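You operate a simulated robot arm through the tools that you are given. There is no shell and no other tool. Be economical: measure what you need, move in short steps, check, and stop when the job is done.

Carry out the task below with a simulated two-armed robot. There is one attempt and no reset: what you move stays moved.

JOB
Brush the torch neck clean and pack it in the parts crate.
Fine: hold the neck and brush its sleeve till no spatter is left, then pass the neck from one hand to the other and lay it in the crate. The block brush goes back where it lay. The gear is cold and off its air, gas and current. Drop and topple nothing, pinch no finger. Set down upright: block brush. What is to be rubbed or washed off counts as gone when no trace of it is left.

Only the result counts: the job must be done as asked and must still hold three seconds after the hand-in. Knocking over, shifting, dropping, spilling or breaking anything else fails it.

ROBOT AND FRAMES
Two 7-joint arms with two-finger parallel grippers on one trunk, on a base that drives. Base frame: it is fixed to the floor where the robot stands at the start and does not move with it; the origin is under the middle of the robot, x ahead of it, y to its left, z up; the surface under the hand at the start is at about z = 0.82. Lengths are in m, angles in degrees, forces in N, time in s.
The left shoulder is at the start at [0.07, 0.134, 1.201], the right one opposite. With the tool pointing down near the work surface each hand reaches from about 0.1 to 0.64 m from the robot's upright axis, wherever it stands, measured 20 degrees to its own side. Places, roughly: inside of the parts crate [0.4, 0.6, 0.8]. Payload 1.57 kg a hand.
Tool frame (each hand has its own): the origin (TCP) lies between the finger pads and is the grasp point; the fingertips stand 0.03 m ahead of it; z points along the fingers, y is the line along which they close. Largest opening 0.08 m; finger width 0.017, thickness 0.012; the body of the gripper, 0.04 by 0.082 m, starts 0.08 m behind the TCP.
Orientation is told as [roll, pitch, yaw] about the base's x, y, z axes, in that order, counted from this pose: with the fingers straight down and closing along the base's y, the tool's x points along the base's -x, its y along +y and its z along -z.

CONTROLS
- The arms move only by the tool move_arm. It takes "left_steps", "right_steps" or both (then of equal length, played together; a hand with none holds still); each is a list of rows, each a list of 7 numbers: the shift along the tool's x, y, z in m, then the turn, a rotation vector about the tool's x, y, z in degrees, then the opening in per cent of the stroke, from 0 (shut) to 100 (fully open). In form: [[x, y, z, ax, ay, az, fingers], ...]. A call has 1 to 10 rows; each row shifts and turns the commanded pose from where the row before left it, along the tool's axes as they then stand. A row lasts 0.2 s, in which the tool goes at most 0.05 m and 8.6 degrees; a call with a longer step from one row to the next is refused whole, and so is a gripper value outside its range. Where a pose cannot be reached the arm comes as near as it can. A force on the tool above 40 N (or 10 N above the force at the start of the call, whichever is more), or a blocked arm, ends the call early, and 0.2 s more pass. Each finger travels about 0.153 m/s and halts on what it meets, pressing with about 20 N; the grip force reading is that of the motor and also rises with nothing between the fingers. The clock runs only during rows and for 0.2 s after the last one: add rows that do not move to give the fingers time. It gives the time, the measured TCP pose, the force on the tool (base axes), the opening and the grip force at its end, in the units of the frame above (readings bear some noise), with the torque about the TCP (base axes, N m) and any sound that the robot's microphone picked up.
- Cameras (640 x 400 px; columns grow to the right, rows downward): "scene" is now at [0.1124, 0.0406, 1.4036]; the picture's right is [0.42, -0.91, 0.00], its down [-0.64, -0.30, -0.71] and it looks along [0.64, 0.30, -0.71] (base axes); focal length 271 px, centre (320, 200). "left" rides on the left gripper at [0.072, 0.006, -0.122] in its tool frame; the picture's right is [-0.09, 1.00, 0.00], its down [-0.84, -0.08, -0.54] and it looks along [-0.54, -0.05, 0.84] (tool axes); focal length 238 px, centre (320, 200). "right" rides on the right gripper at [0.072, -0.007, -0.122] in its tool frame; the picture's right is [0.09, 1.00, 0.00], its down [-0.84, 0.08, -0.54] and it looks along [-0.54, 0.05, 0.84] (tool axes); focal length 238 px, centre (320, 200). There is no depth. A picture from a camera that has moved, and an enlarged one, comes with that camera's place and axes in the base frame and with its lens. The place of the scene camera against the robot may be out by one fixed shift of up to 0.025 m in any direction.
- snapshot(camera): a new picture of that camera. No time passes.
- move_column(by): slides the trunk up (or, below 0, down) by that many m; the arms and the scene camera ride with it, the base frame stays. It gives what a move gives, with no picture.
- roll_base(legs): drives the robot by 1 to 6 legs, each [ahead, left, turn to the left] in m, m and degrees, along the robot's own axes; the way and the turn of a leg run together, so that a leg with both is an arc; at most 1.5 m and 180 degrees a leg. The arms and the cameras ride along, it lands a little off, and it stops where it bumps. It gives what a move gives.
- turn_head(pan, tilt): turns the head with the scene camera to pan (to the left, within 86 degrees either way) and tilt (down, from -29 to 69), counted from straight ahead of the robot. It gives what a move gives.
- zoom(camera, box): a new picture of the part [left, top, right, bottom] of that camera's present view, enlarged. No time passes.
- hand_in(): hands the job in; it is judged then, once.

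Go step by step. Nothing tells you exact positions but the pictures and the camera data: compare them with the known pose of the tool, close in by small moves and look again before you grip or let go. The budget is 120 turns and 88 pictures, counting those below and the enlarged ones. Unless the task says otherwise, let go and move clear before handing in, and close with one line.

The tools are called after "Emit:" as a command line: name --argument value ..., lists and objects as JSON in quotes. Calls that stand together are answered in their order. move_arm: Moves the arms, as the interface text tells. Its arguments: {"type":"object","properties":{"left_steps":{"type":"array"},"right_steps":{"type":"array"}},"required":[]} The other tools are called the same way: move_column (by) slides the trunk up or down; roll_base (legs) drives the base; turn_head (pan, tilt) turns the head that bears the scene camera; snapshot (camera) takes a picture; zoom (camera, box) takes an enlarged picture of a part of a camera's view; hand_in () hands the job in.

At the start:

```text
time_s: 0.0
left_position: [0.3277, 0.3717, 1.1908]
left_tcp_rot: [-0.1, 0.0, 0.0]
left_force: [0.6, 0.8, -0.2]
left_torque: [0.0, 0.0, 0.02]
left_gripper_width: 0.0801
left_grip_force: 0.0
right_position: [0.4775, 0.0508, 1.1391]
right_tcp_rot: [-0.1, 0.0, 0.0]
right_force: [-0.1, 0.7, 0.1]
right_torque: [-0.05, 0.0, -0.02]
right_gripper_width: 0.08
right_grip_force: 0.0
trunk travel left (down, up): [-0.775, 0.165]
robot x, y, heading: [0.0008, 0.0022, -0.1]
head pan, tilt: [24.8, 44.9]
```

scene: 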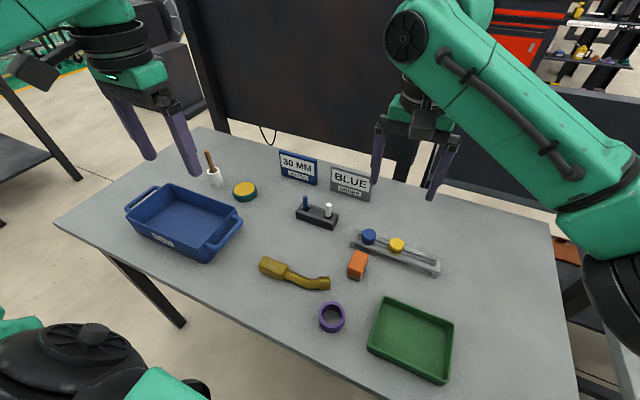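
right: 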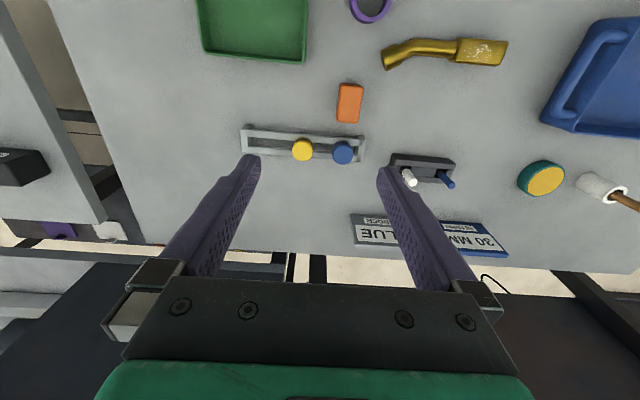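
left: 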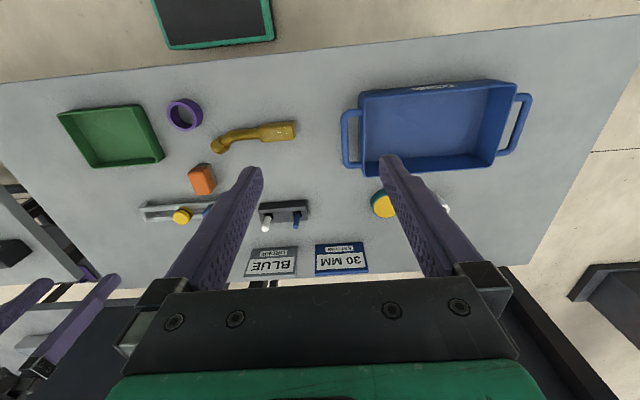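

The brass neck lies mid-table with its thick sleeve toward the blue crate; the orange block is probably the block brush. I'll zoom in to check.

Emit:
zoom --camera "scene" --box '[240, 220, 400, 320]'

Emit:
zoom --camera "right" --box '[320, 10, 520, 135]'

Emit:
zoom --camera "scene" --box '[110, 140, 370, 270]'

```text
4.00 times, centred on (320, 270) of scene
camera zoom: at [0.1124, 0.0406, 1.4036], right [0.42, -0.91, 0.0], down [-0.64, -0.3, -0.71], along [0.64, 0.3, -0.71], focal length 1084 px, centre (320, -80)
```

zoom: 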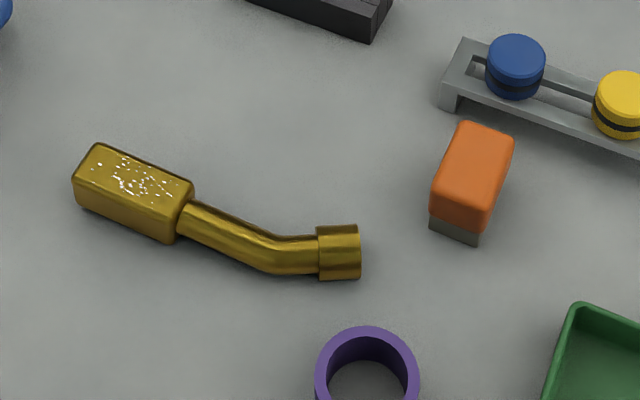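

```text
3.20 times, centred on (420, 72) of right
camera zoom: at [0.4055, 0.0451, 1.2616], right [-0.09, 1.0, 0.0], down [0.84, 0.08, 0.54], along [0.54, 0.05, -0.84], focal length 763 px, centre (0, 608)
```

zoom: 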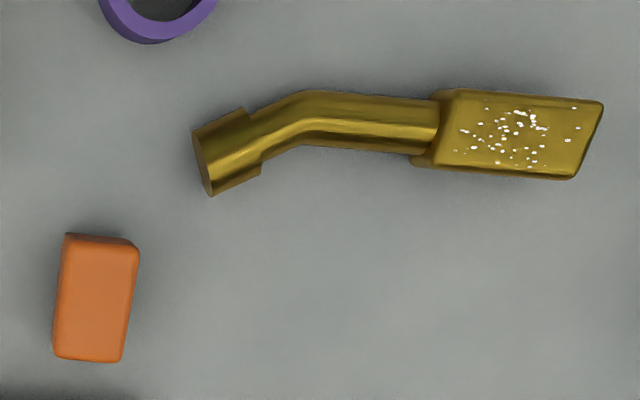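

```text
2.46 times, centred on (240, 205) of scene
camera zoom: at [0.1124, 0.0406, 1.4036], right [0.42, -0.91, 0.0], down [-0.64, -0.3, -0.71], along [0.64, 0.3, -0.71], focal length 667 px, centre (517, 188)
```

zoom: 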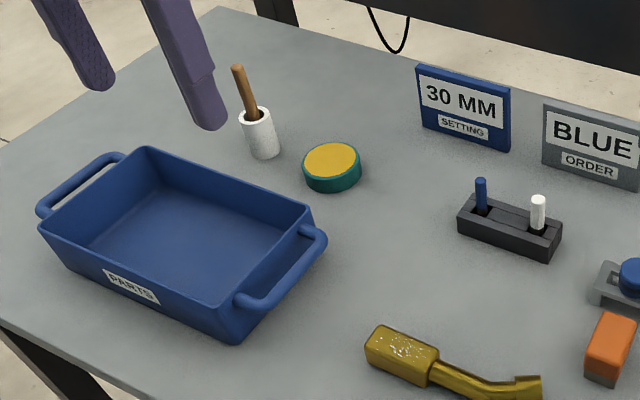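

The orange block with grey bristles is the brush, near (0.477, 0.10), and the neck lies along y at x≈0.39, its sleeve around y≈0.28 with spatter on top. I move the right hand aside and the left over the brush. The left will brush while the right holds, and the right will pass the neck on afterwards.

Emit:
move_arm --left_steps '[[0, 0, 0, 0, 0, 0, 100], [-0.0157, -0.0386, 0.0214, 0, 0, 0, 100], [-0.0157, -0.0386, 0.0214, 0, 0, 0, 100], [-0.0157, -0.0386, 0.0214, 0, 0, 0, 100], [-0.0157, -0.0386, 0.0214, 0, 0, 0, 100], [-0.0157, -0.0386, 0.0214, 0, 0, 0, 100], [-0.0157, -0.0386, 0.0214, 0, 0, 0, 100], [-0.0157, -0.0386, 0.0214, 0, 0, 0, 100]]' --right_steps '[[0.016, -0.045, 0, 0, 0, 0, 100], [0.016, -0.045, 0, 0, 0, 0, 100], [0.016, -0.045, 0, 0, 0, 0, 100], [0.016, -0.045, 0, 0, 0, 0, 100], [0.016, -0.045, 0, 0, 0, 0, 100], [0, 0, 0, 0, 0, 0, 100], [0, 0, 0, 0, 0, 0, 100], [0, 0, 0, 0, 0, 0, 100]]'

Emit:
snapshot --camera "left"

```text
time_s: 1.8
left_position: [0.4402, 0.0988, 1.0423]
left_tcp_rot: [0.0, 0.1, 0.1]
left_force: [0.3, -1.0, 0.1]
left_torque: [0.02, 0.0, -0.01]
left_gripper_width: 0.0797
left_grip_force: 0.2
right_position: [0.3992, -0.1753, 1.1383]
right_tcp_rot: [0.1, 0.1, 0.0]
right_force: [0.6, -1.1, 0.6]
right_torque: [0.04, 0.01, -0.02]
right_gripper_width: 0.0799
right_grip_force: 0.1
trunk travel left (down, up): [-0.775, 0.165]
robot x, y, heading: [0.0019, 0.0017, -0.2]
head pan, tilt: [24.8, 44.9]
```

```text
81 pictures are left
camera left: at [0.3676, 0.1058, 1.1637], right [0.09, 1.0, 0.0], down [0.84, -0.08, 0.54], along [0.54, -0.05, -0.84], focal length 238 px, centre (320, 200)
```

left: 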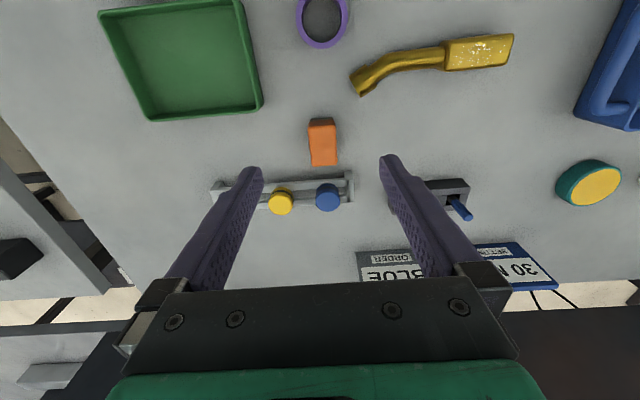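

Emit:
zoom --camera "left" --box '[264, 95, 376, 165]'

Emit:
zoom --camera "left" --box '[340, 10, 532, 130]'

```text
5.71 times, centred on (320, 130) of left
camera zoom: at [0.3676, 0.1058, 1.1637], right [0.09, 1.0, 0.0], down [0.84, -0.08, 0.54], along [0.54, -0.05, -0.84], focal length 1362 px, centre (320, 600)
```

zoom: 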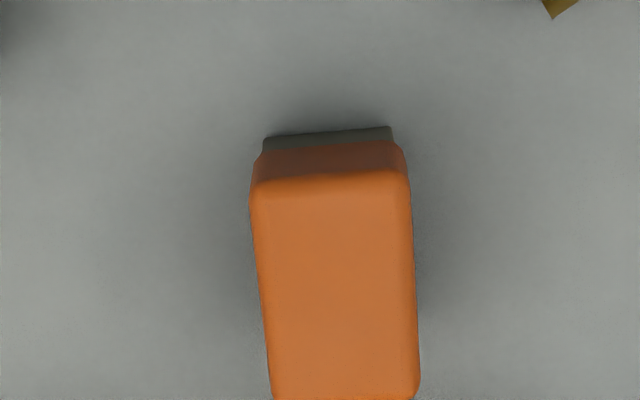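

```text
3.33 times, centred on (436, 70) of left
camera zoom: at [0.3676, 0.1058, 1.1637], right [0.09, 1.0, 0.0], down [0.84, -0.08, 0.54], along [0.54, -0.05, -0.84], focal length 794 px, centre (-67, 633)
```

zoom: 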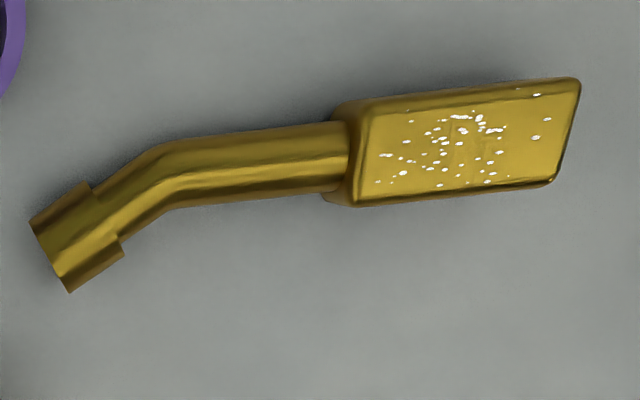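

The brush is about 0.036 wide, 0.05 long and 0.05 tall, centred near (0.476, 0.100), and it needs hardly any yaw. I descend above it and look again.

Emit:
move_arm --left_steps '[[-0.018, 0.001, 0.02, 0, 0, 0, 100], [-0.018, 0, 0.03, 0, 0, 0, 100], [0, 0, 0.04, 0, 0, 0, 100], [0, 0, 0.03, 0, 0, 0, 100], [0, 0, 0, 0, 0, 0, 100]]'

Emit:
snapshot --camera "left"

Emit:
snapshot --camera "scene"

```text
time_s: 3.0
left_position: [0.4582, 0.119, 0.9307]
left_tcp_rot: [-0.1, 0.0, 0.1]
left_force: [-0.1, 0.7, 0.4]
left_torque: [0.01, -0.03, 0.0]
left_gripper_width: 0.0801
left_grip_force: 0.1
left hand out of reach, approached as far as the arm can: row 3, 4
right_position: [0.3984, -0.1746, 1.1394]
right_tcp_rot: [0.0, 0.0, 0.0]
right_force: [0.4, 0.7, 0.6]
right_torque: [0.0, -0.02, -0.01]
right_gripper_width: 0.0803
right_grip_force: 0.0
trunk travel left (down, up): [-0.775, 0.165]
robot x, y, heading: [0.0003, 0.0021, 0.1]
head pan, tilt: [24.8, 44.9]
```

```text
78 pictures are left
camera left: at [0.3846, 0.125, 1.0521], right [0.09, 1.0, 0.0], down [0.84, -0.08, 0.54], along [0.54, -0.05, -0.84], focal length 238 px, centre (320, 200)
```

left: 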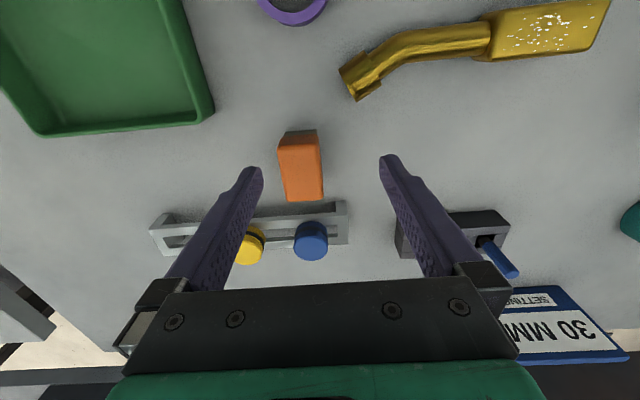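

```text
77 pictures are left
camera scene: at [0.1131, 0.0402, 1.4035], right [0.42, -0.91, 0.0], down [-0.64, -0.3, -0.71], along [0.64, 0.3, -0.71], focal length 271 px, centre (320, 200)
```

scene: 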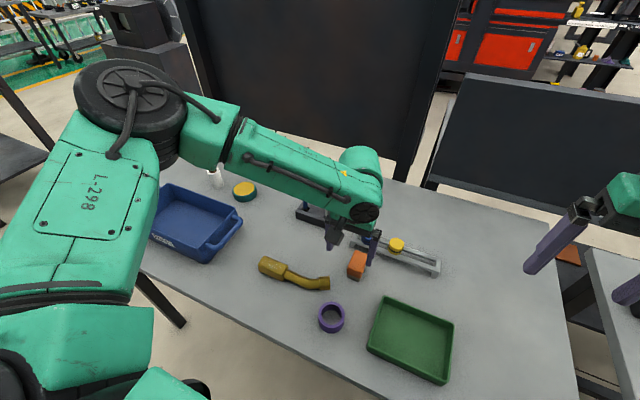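

The arm can't get that low here with the trunk this high. I raise the hand again, then lower the trunk, which should bring the brush within reach.

Emit:
move_arm --left_steps '[[0, 0, -0.04, 0, 0, 0, 100], [0, 0, -0.04, 0, 0, 0, 100], [0, 0, -0.04, 0, 0, 0, 100], [0, 0, -0.04, 0, 0, 0, 100], [0, 0, -0.02, 0, 0, 0, 100]]'

Emit:
move_column --by -0.15

Emit:
snapshot --camera "scene"

```text
time_s: 4.2
left_position: [0.4584, 0.1191, 1.1081]
left_tcp_rot: [0.0, 0.0, 0.0]
left_force: [-0.5, -0.6, -0.2]
left_torque: [-0.01, -0.01, -0.03]
left_gripper_width: 0.0801
left_grip_force: 0.1
right_position: [0.3974, -0.1743, 1.1397]
right_tcp_rot: [0.0, 0.0, 0.0]
right_force: [-0.1, 0.3, 0.2]
right_torque: [0.02, -0.01, 0.0]
right_gripper_width: 0.08
right_grip_force: 0.0
trunk travel left (down, up): [-0.775, 0.165]
robot x, y, heading: [0.0014, 0.0024, -0.2]
head pan, tilt: [24.8, 44.9]
```

```text
time_s: 6.0
left_position: [0.4586, 0.1195, 0.9602]
left_tcp_rot: [-0.2, 0.1, 0.0]
left_force: [-0.3, 0.1, 0.8]
left_torque: [0.0, 0.0, 0.01]
left_gripper_width: 0.0799
left_grip_force: 0.0
right_position: [0.3977, -0.1749, 0.9903]
right_tcp_rot: [0.0, 0.0, 0.1]
right_force: [0.3, -0.1, 0.0]
right_torque: [0.01, 0.05, -0.02]
right_gripper_width: 0.0801
right_grip_force: 0.1
trunk travel left (down, up): [-0.625, 0.315]
robot x, y, heading: [0.002, 0.0026, 0.0]
head pan, tilt: [24.8, 44.9]
```

```text
76 pictures are left
camera scene: at [0.1122, 0.0405, 1.2537], right [0.42, -0.91, 0.0], down [-0.64, -0.3, -0.71], along [0.64, 0.3, -0.71], focal length 271 px, centre (320, 200)
```

scene: 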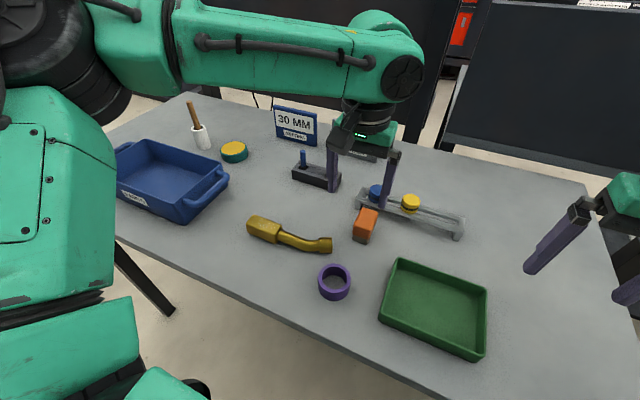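

With the trunk lower, I centre the hand over the brush and go part way down.

Emit:
move_arm --left_steps '[[-0.0175, -0.0195, 0, 0, 0, 0, 100], [0, 0, 0.02, 0, 0, 0, 100], [0, 0, 0, 0, 0, 0, 100]]'

Emit:
snapshot --camera "left"

```text
time_s: 6.8
left_position: [0.4776, 0.1001, 0.9396]
left_tcp_rot: [-0.1, 0.0, 0.1]
left_force: [-0.2, -0.4, -0.9]
left_torque: [0.0, 0.02, -0.01]
left_gripper_width: 0.0799
left_grip_force: 0.2
right_position: [0.3976, -0.1738, 0.9901]
right_tcp_rot: [-0.1, 0.0, 0.0]
right_force: [0.2, 0.7, 0.4]
right_torque: [-0.01, 0.02, -0.01]
right_gripper_width: 0.08
right_grip_force: 0.0
trunk travel left (down, up): [-0.625, 0.315]
robot x, y, heading: [0.0004, -0.0015, -0.0]
head pan, tilt: [24.8, 44.9]
```

```text
75 pictures are left
camera left: at [0.4038, 0.1065, 1.0604], right [0.09, 1.0, 0.0], down [0.84, -0.08, 0.54], along [0.54, -0.05, -0.84], focal length 238 px, centre (320, 200)
```

left: 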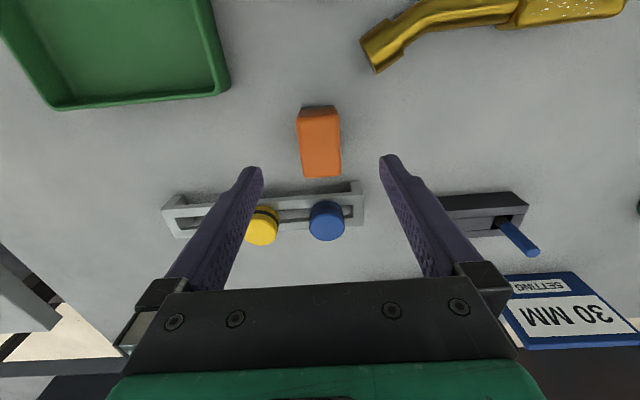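

The hand is centred on the brush. I descend and close on its block.

Emit:
move_arm --left_steps '[[0, 0, 0.035, 0, 0, 0, 100], [0, 0, 0.034, 0, 0, 0, 100], [0, 0, 0, 0, 0, 0, 100], [0, 0, 0, 0, 0, 0, 60], [0, 0, 0, 0, 0, 0, 30], [0, 0, 0, 0, 0, 0, 30], [0, 0, 0, 0, 0, 0, 30]]'

Emit:
snapshot --camera "left"

```text
time_s: 8.3
left_position: [0.4755, 0.0993, 0.8697]
left_tcp_rot: [-0.2, 0.0, 0.0]
left_force: [0.0, -0.6, 0.4]
left_torque: [0.01, 0.0, -0.04]
left_gripper_width: 0.0351
left_grip_force: 20.2
right_position: [0.3976, -0.175, 0.9902]
right_tcp_rot: [0.0, 0.0, 0.0]
right_force: [0.6, 0.0, -0.6]
right_torque: [0.01, 0.02, -0.02]
right_gripper_width: 0.0798
right_grip_force: 0.0
trunk travel left (down, up): [-0.625, 0.315]
robot x, y, heading: [0.0016, 0.0026, -0.2]
head pan, tilt: [24.8, 44.9]
```

```text
74 pictures are left
camera left: at [0.4028, 0.1055, 0.9908], right [0.09, 1.0, 0.0], down [0.84, -0.08, 0.54], along [0.54, -0.05, -0.84], focal length 238 px, centre (320, 200)
```

left: 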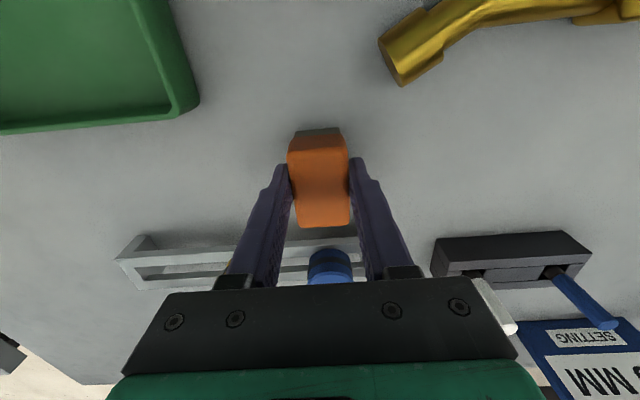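

The brush is gripped; its home is TCP (0.4755, 0.0993, 0.870) at yaw 0. I lift it and carry it clear to the left.

Emit:
move_arm --left_steps '[[0, 0, -0.02, 0, 0, 0, 30], [0, 0, -0.035, 0, 0, 0, 30], [0, 0, -0.045, 0, 0, 0, 30], [0, 0, -0.04, 0, 0, 0, 30], [0.013, 0.045, 0, 0, 0, 0, 30], [0.013, 0.045, 0, 0, 0, 0, 30], [0.013, 0.045, 0, 0, 0, 0, 30], [0.013, 0.045, 0, 0, 0, 0, 30], [0.013, 0.045, 0, 0, 0, 0, 30], [0.013, 0.045, 0, 0, 0, 0, 30]]'

Emit:
move_arm --left_steps '[[0, 0, 0, 0, 0, 8.5, 30], [0, 0, 0, 0, 0, 8.5, 30], [0, 0, 0, 0, 0, 8.5, 30], [0, 0, 0, 0, 0, 8.5, 30], [0, 0, 0, 0, 0, 8.5, 30], [0, 0, 0, 0, 0, 8.5, 30], [0, 0, 0, 0, 0, 8.5, 30], [0, 0, 0, 0, 0, 8.5, 30], [0, 0, 0, 0, 0, 8.5, 30], [0, 0, 0, 0, 0, 8.5, 30]]' --right_steps '[[0, 0, 0, 0, 0, -8.5, 100], [0, 0, 0, 0, 0, -8.5, 100], [0, 0, 0, 0, 0, -8.5, 100], [0, 0, 0, 0, 0, -8.5, 100], [0, 0, 0, 0, 0, -8.5, 100], [0, 0, 0, 0, 0, -8.5, 100], [0, 0, 0, 0, 0, -8.5, 100], [0, 0, 0, 0, 0, -8.5, 100], [0, 0, 0, 0, 0, -8.5, 100], [0, 0, 0, 0, 0, -8.5, 100]]'

Emit:
snapshot --camera "scene"

```text
time_s: 10.6
left_position: [0.3952, 0.3745, 0.9959]
left_tcp_rot: [-0.2, 0.0, 0.0]
left_force: [0.4, 0.7, -0.1]
left_torque: [-0.02, -0.03, 0.01]
left_gripper_width: 0.0353
left_grip_force: 19.7
left hand out of reach, approached as far as the arm can: row 4
right_position: [0.3963, -0.1731, 0.9907]
right_tcp_rot: [-0.2, -0.1, 0.1]
right_force: [0.3, -0.1, 0.5]
right_torque: [-0.02, -0.03, -0.01]
right_gripper_width: 0.0799
right_grip_force: 0.1
trunk travel left (down, up): [-0.625, 0.315]
robot x, y, heading: [0.0038, -0.0012, 0.0]
head pan, tilt: [24.8, 44.9]
```

```text
time_s: 12.8
left_position: [0.3973, 0.3718, 0.9986]
left_tcp_rot: [0.0, -0.1, -85.1]
left_force: [0.5, -0.1, -0.3]
left_torque: [0.01, 0.01, -0.04]
left_gripper_width: 0.035
left_grip_force: 19.8
right_position: [0.3967, -0.1739, 0.9902]
right_tcp_rot: [-0.1, 0.0, 85.2]
right_force: [0.0, -0.2, -1.3]
right_torque: [-0.01, -0.01, 0.0]
right_gripper_width: 0.0802
right_grip_force: 0.0
trunk travel left (down, up): [-0.625, 0.315]
robot x, y, heading: [-0.0005, -0.0012, -0.0]
head pan, tilt: [24.8, 44.9]
```

```text
73 pictures are left
camera scene: at [0.1124, 0.0406, 1.2536], right [0.42, -0.91, 0.0], down [-0.64, -0.3, -0.71], along [0.64, 0.3, -0.71], focal length 271 px, centre (320, 200)
```

scene: 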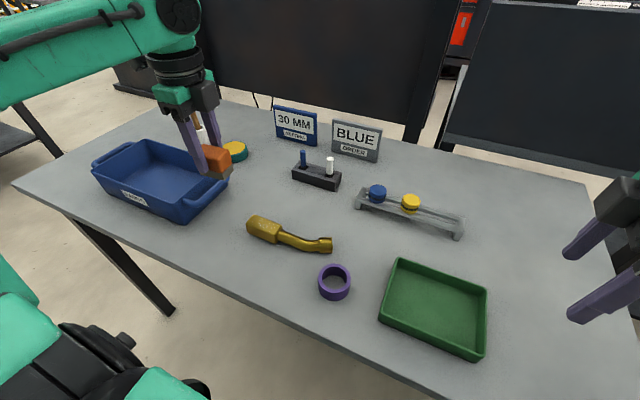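

The brush is held clear. Now the right hand goes over the tube of the neck with yaw 90.

Emit:
move_arm --right_steps '[[0, 0, 0, 0, 0, -4.8, 100], [-0.042, 0.001, 0, 0, 0, 0, 100], [-0.042, 0.001, 0, 0, 0, 0, 100], [-0.042, 0.001, 0, 0, 0, 0, 100], [-0.042, 0.001, 0, 0, 0, 0, 100], [-0.042, 0.001, 0, 0, 0, 0, 100], [-0.042, 0.001, 0, 0, 0, 0, 100], [-0.042, 0.001, 0, 0, 0, 0, 100], [-0.042, 0, 0, 0, 0, 0, 100], [-0.038, 0, 0, 0, 0, 0, 100]]'

Emit:
snapshot --camera "right"

Emit:
snapshot --camera "scene"

```text
time_s: 14.9
left_position: [0.3944, 0.3734, 0.9997]
left_tcp_rot: [0.1, -0.1, -85.0]
left_force: [0.3, -0.3, -1.4]
left_torque: [-0.01, -0.04, -0.01]
left_gripper_width: 0.0351
left_grip_force: 20.2
right_position: [0.3918, 0.1918, 0.9906]
right_tcp_rot: [-0.3, -0.1, 89.7]
right_force: [-0.7, -0.6, -0.1]
right_torque: [-0.02, -0.02, -0.02]
right_gripper_width: 0.08
right_grip_force: 0.0
right hand out of reach, approached as far as the arm can: row 10
trunk travel left (down, up): [-0.625, 0.315]
robot x, y, heading: [0.0004, -0.0006, 0.1]
head pan, tilt: [24.8, 44.9]
```

```text
72 pictures are left
camera right: at [0.397, 0.1197, 1.1122], right [-1.0, -0.09, 0.0], down [-0.08, 0.84, 0.54], along [-0.05, 0.54, -0.84], focal length 238 px, centre (320, 200)
```

right: 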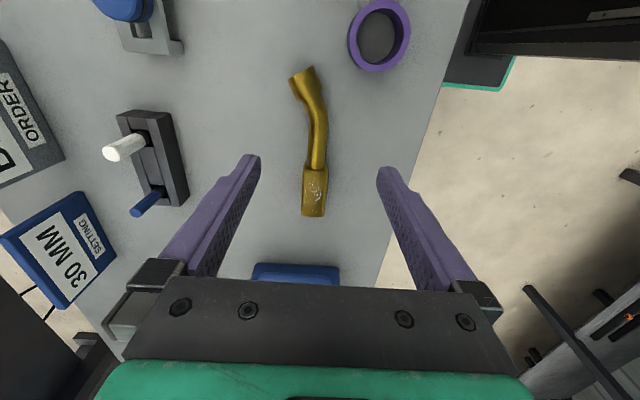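

```text
71 pictures are left
camera scene: at [0.1106, 0.0417, 1.2537], right [0.42, -0.91, 0.0], down [-0.64, -0.3, -0.71], along [0.64, 0.3, -0.71], focal length 271 px, centre (320, 200)
```

scene: 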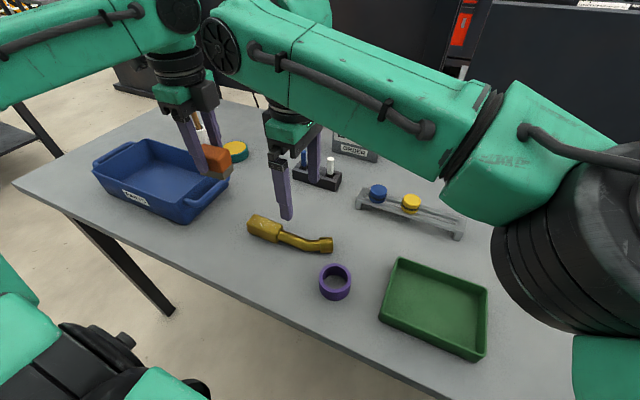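

The right hand is at its limit here, so I drive the base 0.12 m to the left, which suits both arms better.

Emit:
roll_base --legs '[[0, 0.12, 0]]'

Emit:
move_arm --right_steps '[[0.04, 0, 0, 0, 0, 0, 100], [0.04, 0, 0, 0, 0, 0, 100], [0.028, 0, 0.02, 0, 0, 0, 100], [0, 0, 0, 0, 0, 0, 100]]'

Emit:
snapshot --camera "right"

Emit:
snapshot --camera "scene"

```text
time_s: 16.2
left_position: [0.3958, 0.4898, 1.0]
left_tcp_rot: [-0.1, -0.1, -84.8]
left_force: [0.3, -0.7, -1.6]
left_torque: [0.0, 0.01, -0.02]
left_gripper_width: 0.0349
left_grip_force: 19.9
right_position: [0.3912, 0.3106, 0.9898]
right_tcp_rot: [-0.1, -0.1, 90.0]
right_force: [0.0, -0.2, 0.3]
right_torque: [0.02, -0.02, 0.0]
right_gripper_width: 0.0797
right_grip_force: 0.1
trunk travel left (down, up): [-0.625, 0.315]
robot x, y, heading: [-0.0026, 0.1193, 0.0]
head pan, tilt: [24.8, 44.9]
```

```text
time_s: 17.2
left_position: [0.3949, 0.4904, 0.9988]
left_tcp_rot: [0.0, -0.1, -84.9]
left_force: [-0.6, 0.0, -0.5]
left_torque: [0.01, -0.02, 0.02]
left_gripper_width: 0.0355
left_grip_force: 20.0
right_position: [0.3917, 0.2022, 0.9681]
right_tcp_rot: [-0.1, 0.1, 89.9]
right_force: [-0.1, 0.3, -1.0]
right_torque: [0.02, 0.0, 0.01]
right_gripper_width: 0.0801
right_grip_force: 0.1
trunk travel left (down, up): [-0.625, 0.315]
robot x, y, heading: [0.0017, 0.1189, 0.1]
head pan, tilt: [24.8, 44.9]
```

```text
70 pictures are left
camera right: at [0.3979, 0.1305, 1.0906], right [-1.0, -0.09, 0.0], down [-0.08, 0.84, 0.54], along [-0.05, 0.54, -0.84], focal length 238 px, centre (320, 200)
```

right: 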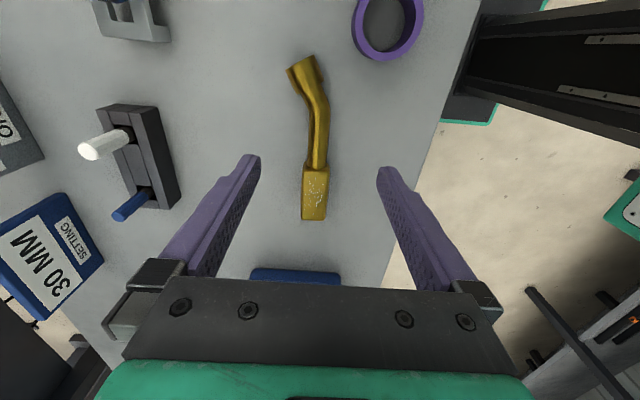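

```text
69 pictures are left
camera scene: at [0.112, 0.1597, 1.2536], right [0.42, -0.91, 0.0], down [-0.64, -0.3, -0.71], along [0.64, 0.3, -0.71], focal length 271 px, centre (320, 200)
```

scene: 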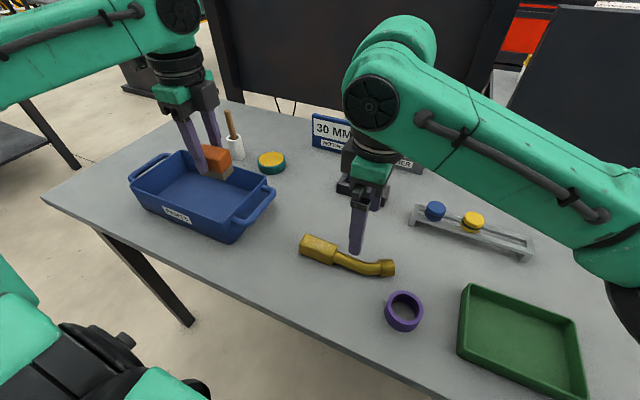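

Emit:
zoom --camera "right" --box '[210, 45, 434, 225]'

```text
2.22 times, centred on (322, 135) of right
camera zoom: at [0.3979, 0.1305, 1.0906], right [-1.0, -0.09, 0.0], down [-0.08, 0.84, 0.54], along [-0.05, 0.54, -0.84], focal length 530 px, centre (316, 344)
```

zoom: 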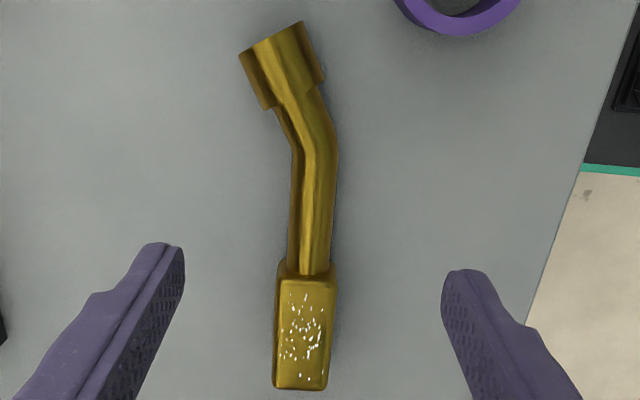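

The neck axis sits right under the right hand. I descend and grip the tube.

Emit:
move_arm --right_steps '[[0, 0, 0.04, 0, 0, 0, 100], [0, 0, 0.04, 0, 0, 0, 100], [0, 0, 0.02, 0, 0, 0, 100], [0, 0, 0.011, 0, 0, 0, 100], [0, 0, 0, 0, 0, 0, 100]]'

Emit:
zoom --camera "right" --box '[160, 50, 480, 250]'

Emit:
zoom --camera "scene" --box '[270, 200, 430, 300]'

```text
time_s: 18.4
left_position: [0.395, 0.4915, 0.9998]
left_tcp_rot: [0.0, -0.1, -84.8]
left_force: [-0.3, 0.1, -1.3]
left_torque: [0.01, 0.03, -0.02]
left_gripper_width: 0.0349
left_grip_force: 20.0
right_position: [0.393, 0.2026, 0.8575]
right_tcp_rot: [0.0, 0.0, 89.8]
right_force: [-0.8, 0.2, 0.3]
right_torque: [0.0, 0.01, 0.03]
right_gripper_width: 0.0802
right_grip_force: 0.2
trunk travel left (down, up): [-0.625, 0.315]
robot x, y, heading: [0.0005, 0.1222, 0.2]
head pan, tilt: [24.8, 44.9]
```

```text
2.00 times, centred on (320, 150) of right
camera zoom: at [0.3975, 0.1305, 0.98], right [-1.0, -0.09, 0.0], down [-0.08, 0.84, 0.54], along [-0.05, 0.54, -0.84], focal length 477 px, centre (320, 300)
```

zoom: 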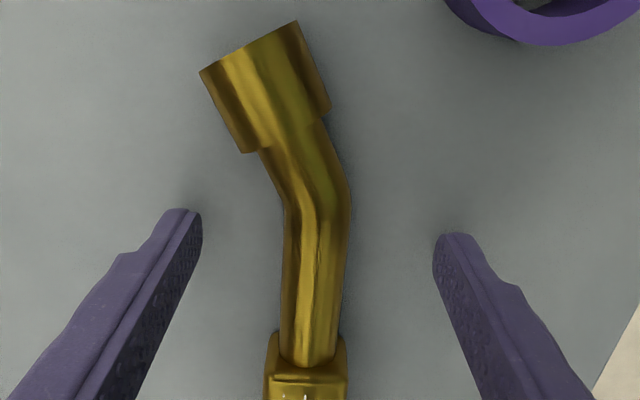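

```text
4.00 times, centred on (350, 250) of scene
camera zoom: at [0.1121, 0.1596, 1.2536], right [0.42, -0.91, 0.0], down [-0.64, -0.3, -0.71], along [0.64, 0.3, -0.71], focal length 1084 px, centre (200, 0)
```

zoom: 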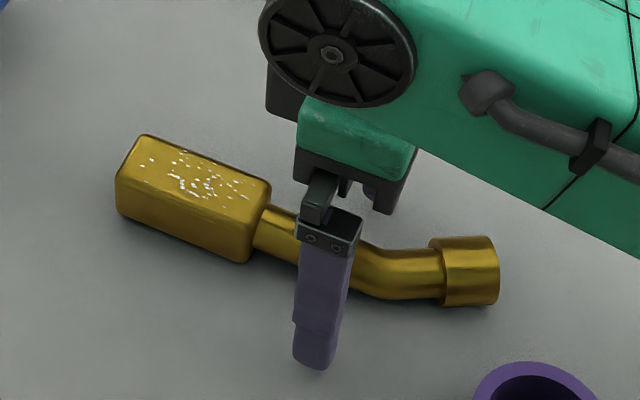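

Both fingers straddle the straight tube, so I close the right gripper.

Emit:
move_arm --right_steps '[[0, 0, 0, 0, 0, 0, 70], [0, 0, 0, 0, 0, 0, 45], [0, 0, 0, 0, 0, 0, 30], [0, 0, 0, 0, 0, 0, 20], [0, 0, 0, 0, 0, 0, 10], [0, 0, 0, 0, 0, 0, 10], [0, 0, 0, 0, 0, 0, 10]]'

Emit:
zoom --camera "right" --box '[160, 50, 480, 250]'

Emit:
zoom --camera "left" --box '[160, 50, 480, 250]'

```text
time_s: 20.0
left_position: [0.3946, 0.4919, 0.9998]
left_tcp_rot: [0.0, 0.0, -84.7]
left_force: [0.5, -0.4, -0.7]
left_torque: [0.01, -0.01, 0.0]
left_gripper_width: 0.0353
left_grip_force: 20.1
right_position: [0.3909, 0.2024, 0.8593]
right_tcp_rot: [0.0, -0.1, 89.9]
right_force: [0.2, -0.3, 1.6]
right_torque: [-0.01, 0.01, -0.03]
right_gripper_width: 0.021
right_grip_force: 20.2
trunk travel left (down, up): [-0.625, 0.315]
robot x, y, heading: [-0.0007, 0.1176, 0.0]
head pan, tilt: [24.8, 44.9]
```

```text
2.00 times, centred on (320, 150) of right
camera zoom: at [0.3976, 0.1304, 0.9802], right [-1.0, -0.09, 0.0], down [-0.08, 0.84, 0.54], along [-0.05, 0.54, -0.84], focal length 477 px, centre (320, 300)
```

zoom: 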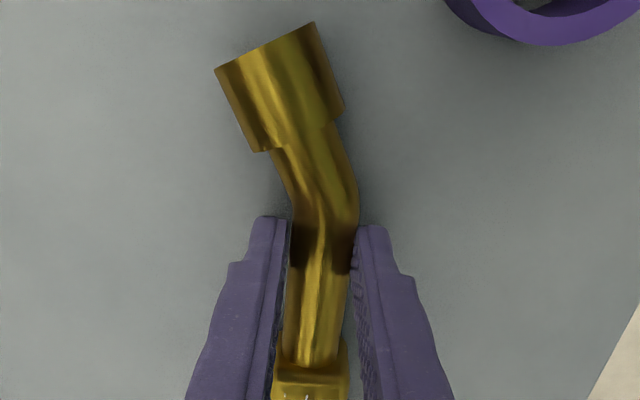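

```text
2.00 times, centred on (320, 150) of left
camera zoom: at [0.3944, 0.5634, 1.1204], right [1.0, 0.0, 0.0], down [0.0, -0.84, 0.54], along [0.0, -0.54, -0.84], focal length 477 px, centre (320, 300)
```

zoom: 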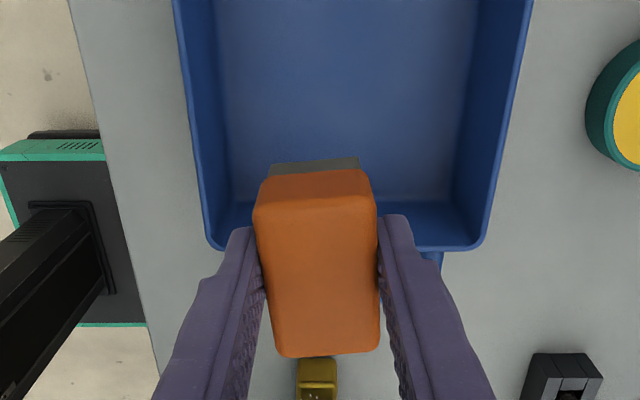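

The neck is held, but the two wrists would come very close over it. I open again and lean the right wrist 25° toward -y about its closing axis before re-gripping.

Emit:
move_arm --right_steps '[[0, 0, 0, 0, 0, 0, 45], [0, 0, 0, 0, 0, 0, 80], [0.002, 0, -0.002, 0, -8.3, 0, 80], [0.002, 0, 0, 0, -8.3, 0, 80], [0.002, 0, 0, 0, -8.3, 0, 80], [0, 0, 0, 0, 0, 0, 50], [0, 0, 0, 0, 0, 0, 30], [0, 0, 0, 0, 0, 0, 10], [0, 0, 0, 0, 0, 0, 10], [0, 0, 0, 0, 0, 0, 10]]'

Emit:
snapshot --camera "right"

Emit:
snapshot --camera "scene"

```text
time_s: 22.2
left_position: [0.3954, 0.4915, 1.0001]
left_tcp_rot: [0.0, 0.0, -84.9]
left_force: [-1.2, 0.5, -1.5]
left_torque: [-0.01, 0.0, 0.0]
left_gripper_width: 0.0355
left_grip_force: 20.6
right_position: [0.3907, 0.1965, 0.8598]
right_tcp_rot: [0.0, -25.1, 89.9]
right_force: [-0.5, -0.1, 0.3]
right_torque: [0.05, 0.01, 0.05]
right_gripper_width: 0.0213
right_grip_force: 19.8
trunk travel left (down, up): [-0.625, 0.315]
robot x, y, heading: [-0.0022, 0.1215, -0.1]
head pan, tilt: [24.8, 44.9]
```

```text
63 pictures are left
camera right: at [0.3969, 0.0803, 0.941], right [-1.0, -0.08, -0.04], down [-0.08, 0.53, 0.84], along [-0.05, 0.84, -0.53], focal length 238 px, centre (320, 200)
```

right: 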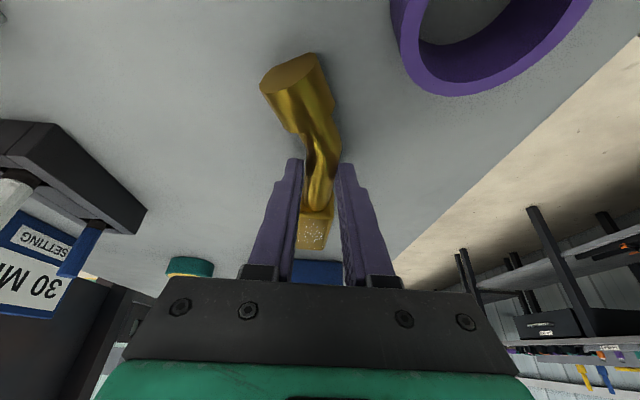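

```text
62 pictures are left
camera scene: at [0.1122, 0.1595, 1.2536], right [0.42, -0.91, 0.0], down [-0.64, -0.3, -0.71], along [0.64, 0.3, -0.71], focal length 271 px, centre (320, 200)
```

scene: 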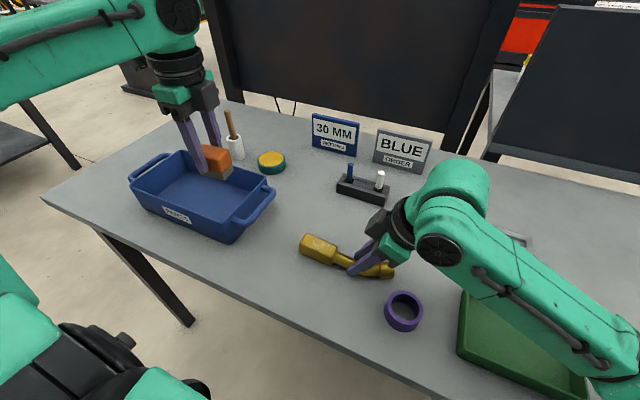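

The re-grip is firm and the right wrist leans away. Now I bring the brush over the sleeve, first at height.

Emit:
move_arm --left_steps '[[0, 0, 0, 0, 0, 5.0, 30], [-0.041, -0.001, 0, 0, 0, 0, 30], [-0.041, -0.001, 0, 0, 0, 0, 30], [-0.041, -0.001, 0, 0, 0, 0, 30], [-0.041, -0.001, 0, 0, 0, 0, 30], [-0.038, 0, 0, 0, 0, 0, 30], [0, 0, 0.03, 0, 0, 0, 30], [0, 0, 0.03, 0, 0, 0, 30], [0, 0, 0, 0, 0, 0, 30]]'

Emit:
snapshot --camera "left"

Emit:
snapshot --camera "scene"

```text
time_s: 24.2
left_position: [0.3922, 0.2901, 0.939]
left_tcp_rot: [0.0, -0.2, -89.8]
left_force: [-0.8, -0.2, -0.5]
left_torque: [-0.02, 0.0, -0.01]
left_gripper_width: 0.0353
left_grip_force: 20.1
right_position: [0.3908, 0.1968, 0.8603]
right_tcp_rot: [-0.1, -25.0, 89.9]
right_force: [0.7, -0.3, 0.7]
right_torque: [0.05, -0.01, -0.04]
right_gripper_width: 0.0211
right_grip_force: 20.4
trunk travel left (down, up): [-0.625, 0.315]
robot x, y, heading: [0.0019, 0.1156, -0.0]
head pan, tilt: [24.8, 44.9]
```

```text
61 pictures are left
camera left: at [0.3966, 0.3613, 1.0605], right [1.0, -0.09, 0.0], down [-0.08, -0.84, 0.54], along [-0.05, -0.54, -0.84], focal length 238 px, centre (320, 200)
```

left: 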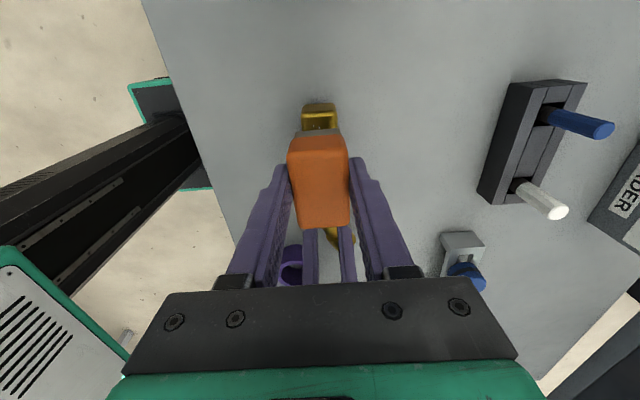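

```text
60 pictures are left
camera scene: at [0.1121, 0.1594, 1.2536], right [0.42, -0.91, 0.0], down [-0.64, -0.3, -0.71], along [0.64, 0.3, -0.71], focal length 271 px, centre (320, 200)
```

scene: 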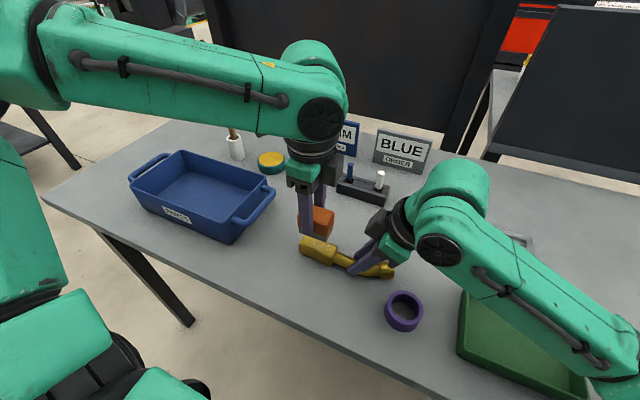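

The brush hangs over the sleeve. I lower it in small steps to find contact.

Emit:
move_arm --left_steps '[[-0.004, -0.001, 0.015, 0, 0, 0, 30], [0, 0, 0.01, 0, 0, 0, 30], [0, 0, 0.004, 0, 0, 0, 30], [0, 0, 0, 0, 0, 0, 30]]'

Emit:
zoom --camera "scene" --box '[260, 180, 420, 280]'

```text
time_s: 25.2
left_position: [0.3912, 0.2856, 0.9103]
left_tcp_rot: [0.0, 0.0, -89.8]
left_force: [0.0, -0.2, -0.2]
left_torque: [-0.04, -0.01, -0.01]
left_gripper_width: 0.0352
left_grip_force: 19.8
right_position: [0.3906, 0.1972, 0.8604]
right_tcp_rot: [0.0, -25.1, 89.9]
right_force: [-0.5, 0.6, 1.1]
right_torque: [0.04, 0.01, -0.02]
right_gripper_width: 0.0207
right_grip_force: 20.1
trunk travel left (down, up): [-0.625, 0.315]
robot x, y, heading: [-0.001, 0.1211, 0.1]
head pan, tilt: [24.8, 44.9]
```

```text
4.00 times, centred on (340, 230) of scene
camera zoom: at [0.1122, 0.1594, 1.2536], right [0.42, -0.91, 0.0], down [-0.64, -0.3, -0.71], along [0.64, 0.3, -0.71], focal length 1084 px, centre (240, 80)
```

zoom: 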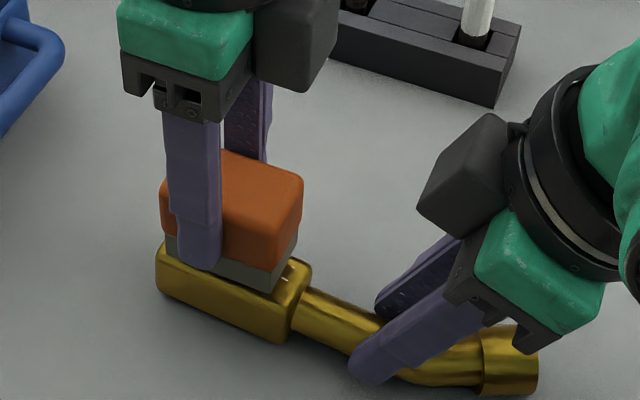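

The bristles are almost on the sleeve; I go on down in 2–3 mm steps.

Emit:
move_arm --left_steps '[[0, 0, 0.003, 0, 0, 0, 30], [0, 0, 0.002, 0, 0, 0, 30], [0, 0, 0, 0, 0, 0, 30]]'

Emit:
zoom --camera "scene" --box '[280, 210, 360, 260]'

```text
time_s: 26.0
left_position: [0.3896, 0.2851, 0.9056]
left_tcp_rot: [0.0, -0.1, -89.9]
left_force: [-0.5, 0.7, -0.3]
left_torque: [0.0, 0.04, 0.01]
left_gripper_width: 0.0352
left_grip_force: 20.2
right_position: [0.3906, 0.1968, 0.8596]
right_tcp_rot: [0.0, -25.0, 89.9]
right_force: [-0.2, -0.6, 1.4]
right_torque: [0.01, -0.02, -0.01]
right_gripper_width: 0.0211
right_grip_force: 19.9
trunk travel left (down, up): [-0.625, 0.315]
robot x, y, heading: [-0.0021, 0.1173, 0.1]
head pan, tilt: [24.8, 44.9]
```

```text
8.00 times, centred on (320, 235) of scene
camera zoom: at [0.1122, 0.1594, 1.2536], right [0.42, -0.91, 0.0], down [-0.64, -0.3, -0.71], along [0.64, 0.3, -0.71], focal length 2168 px, centre (320, -80)
```

zoom: 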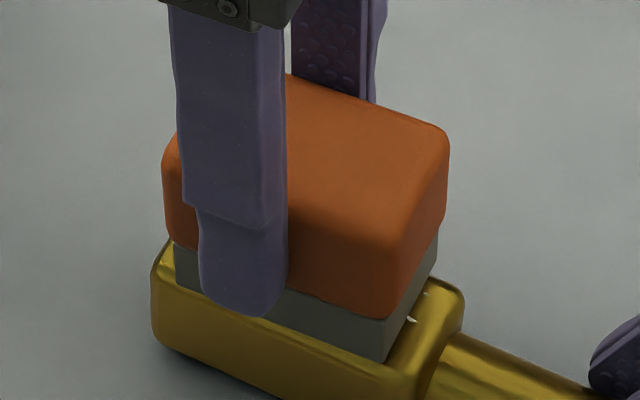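

There is still no force, so I go down a little further.

Emit:
move_arm --left_steps '[[0, 0, 0.0015, 0, 0, 0, 30], [0, 0, 0.0015, 0, 0, 0, 30], [0, 0, 0, 0, 0, 0, 30]]'

```text
time_s: 26.8
left_position: [0.3902, 0.2856, 0.9034]
left_tcp_rot: [0.2, -0.2, -89.9]
left_force: [-0.3, -1.5, 8.7]
left_torque: [0.17, -0.02, -0.06]
left_gripper_width: 0.0352
left_grip_force: 19.9
right_position: [0.3905, 0.1971, 0.8608]
right_tcp_rot: [-0.1, -25.0, 90.0]
right_force: [2.3, 2.2, 0.3]
right_torque: [-0.54, -0.05, -0.04]
right_gripper_width: 0.0214
right_grip_force: 20.1
trunk travel left (down, up): [-0.625, 0.315]
robot x, y, heading: [-0.0055, 0.1176, -0.0]
head pan, tilt: [24.8, 44.9]
```

Contact is at 8.7 N, so I ease off slightly and stroke along the sleeve with light pressure.

Emit:
move_arm --left_steps '[[0.01, 0, -0.001, 0, 0, 0, 30], [0.01, 0, 0, 0, 0, 0, 30], [-0.01, 0, 0, 0, 0, 0, 30], [-0.01, 0, 0, 0, 0, 0, 30], [-0.01, 0, 0, 0, 0, 0, 30], [0.01, 0, 0, 0, 0, 0, 30], [0.01, 0, 0, 0, 0, 0, 30], [0.01, 0, 0, 0, 0, 0, 30], [0, 0, 0, 0, 0, 0, 30]]'

Emit:
zoom --camera "scene" --box '[260, 190, 420, 290]'

```text
time_s: 28.8
left_position: [0.3917, 0.3052, 0.9047]
left_tcp_rot: [0.2, -0.1, -90.0]
left_force: [0.2, -2.7, 8.4]
left_torque: [-0.03, 0.01, 0.03]
left_gripper_width: 0.0351
left_grip_force: 20.0
right_position: [0.3896, 0.1973, 0.8607]
right_tcp_rot: [-0.1, -24.9, 89.9]
right_force: [2.1, 3.8, 1.4]
right_torque: [-0.46, -0.07, -0.04]
right_gripper_width: 0.021
right_grip_force: 20.1
trunk travel left (down, up): [-0.625, 0.315]
robot x, y, heading: [0.0004, 0.1182, 0.1]
head pan, tilt: [24.8, 44.9]
```

```text
4.00 times, centred on (340, 240) of scene
camera zoom: at [0.1116, 0.159, 1.2538], right [0.42, -0.91, 0.0], down [-0.64, -0.3, -0.71], along [0.64, 0.3, -0.71], focal length 1084 px, centre (240, 40)
```

zoom: 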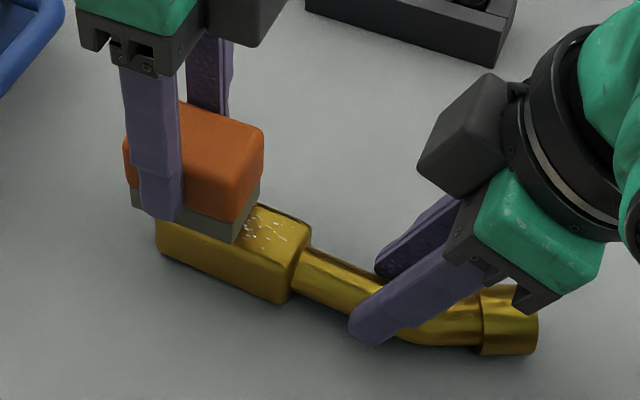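

Some spatter is still there, so I keep stroking, longer and also a bit to the sides.

Emit:
move_arm --left_steps '[[-0.015, 0, 0, 0, 0, 0, 30], [-0.015, 0, 0, 0, 0, 0, 30], [-0.006, 0, 0, 0, 0, 0, 30], [0.018, 0, 0, 0, 0, 0, 30], [0.018, 0, 0, 0, 0, 0, 30], [-0.018, 0, 0, 0, 0, 0, 30], [-0.018, 0, 0, 0, 0, 0, 30], [0.018, 0, 0, 0, 0, 0, 30], [0.018, 0, 0, 0, 0, 0, 30], [0, 0, 0, 0, 0, 0, 30]]'

Emit:
zoom --camera "scene" --box '[280, 210, 360, 260]'

```text
time_s: 31.0
left_position: [0.3921, 0.3029, 0.9057]
left_tcp_rot: [0.0, -0.1, -89.9]
left_force: [-0.2, 0.1, -0.2]
left_torque: [0.02, 0.0, 0.01]
left_gripper_width: 0.0351
left_grip_force: 20.3
right_position: [0.3903, 0.197, 0.8607]
right_tcp_rot: [-0.2, -25.0, 89.9]
right_force: [0.0, -1.2, 4.5]
right_torque: [0.2, 0.0, -0.02]
right_gripper_width: 0.0211
right_grip_force: 20.6
trunk travel left (down, up): [-0.625, 0.315]
robot x, y, heading: [-0.0012, 0.1148, -0.0]
head pan, tilt: [24.8, 44.9]
```

```text
8.00 times, centred on (320, 235) of scene
camera zoom: at [0.1116, 0.1589, 1.2537], right [0.42, -0.91, 0.0], down [-0.64, -0.3, -0.71], along [0.64, 0.3, -0.71], focal length 2168 px, centre (320, -80)
```

zoom: 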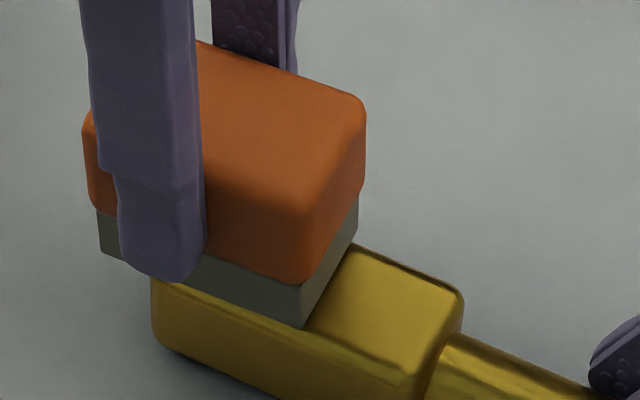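

The exposed end looks clean. I lift the brush aside and inspect the whole sleeve.

Emit:
move_arm --left_steps '[[0, 0, -0.02, 0, 0, 0, 30], [0, 0, -0.04, 0, 0, 0, 30], [0.04, 0, -0.02, 0, 0, 0, 30], [0.045, 0, 0, 0, 0, 0, 30], [0.045, 0, 0, 0, 0, 0, 30], [0, 0, 0, 0, 0, 0, 30]]'

Emit:
zoom --camera "scene" --box '[280, 210, 376, 270]'

Emit:
snapshot --camera "left"

```text
time_s: 32.4
left_position: [0.3903, 0.4357, 0.9827]
left_tcp_rot: [0.0, -0.2, -89.9]
left_force: [-0.1, 0.4, -1.4]
left_torque: [0.02, 0.0, 0.01]
left_gripper_width: 0.035
left_grip_force: 20.0
right_position: [0.39, 0.1971, 0.8606]
right_tcp_rot: [-0.1, -25.1, 90.0]
right_force: [-0.3, 1.8, 3.6]
right_torque: [0.25, 0.0, 0.0]
right_gripper_width: 0.0214
right_grip_force: 20.7
trunk travel left (down, up): [-0.625, 0.315]
robot x, y, heading: [-0.0016, 0.1221, 0.3]
head pan, tilt: [24.8, 44.9]
```

```text
6.67 times, centred on (328, 240) of scene
camera zoom: at [0.112, 0.1592, 1.2536], right [0.42, -0.91, 0.0], down [-0.64, -0.3, -0.71], along [0.64, 0.3, -0.71], focal length 1806 px, centre (267, -67)
```

zoom: 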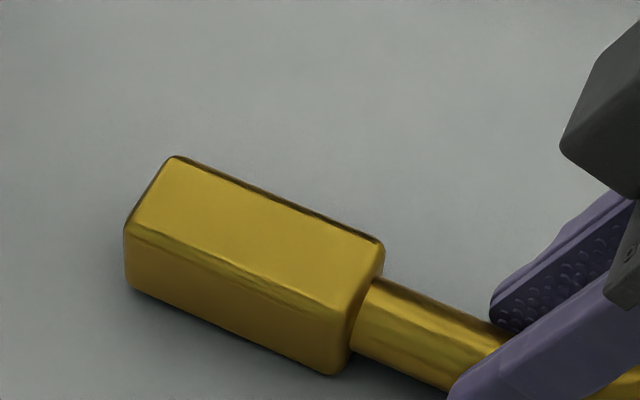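

```text
54 pictures are left
camera left: at [0.3957, 0.5074, 1.1037], right [1.0, -0.09, 0.0], down [-0.08, -0.84, 0.54], along [-0.05, -0.54, -0.84], focal length 238 px, centre (320, 200)
```

left: 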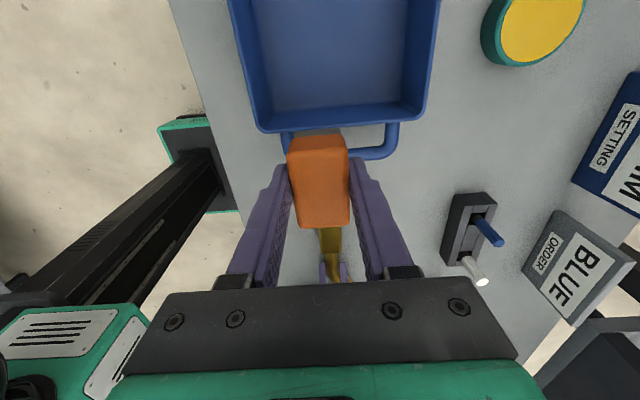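

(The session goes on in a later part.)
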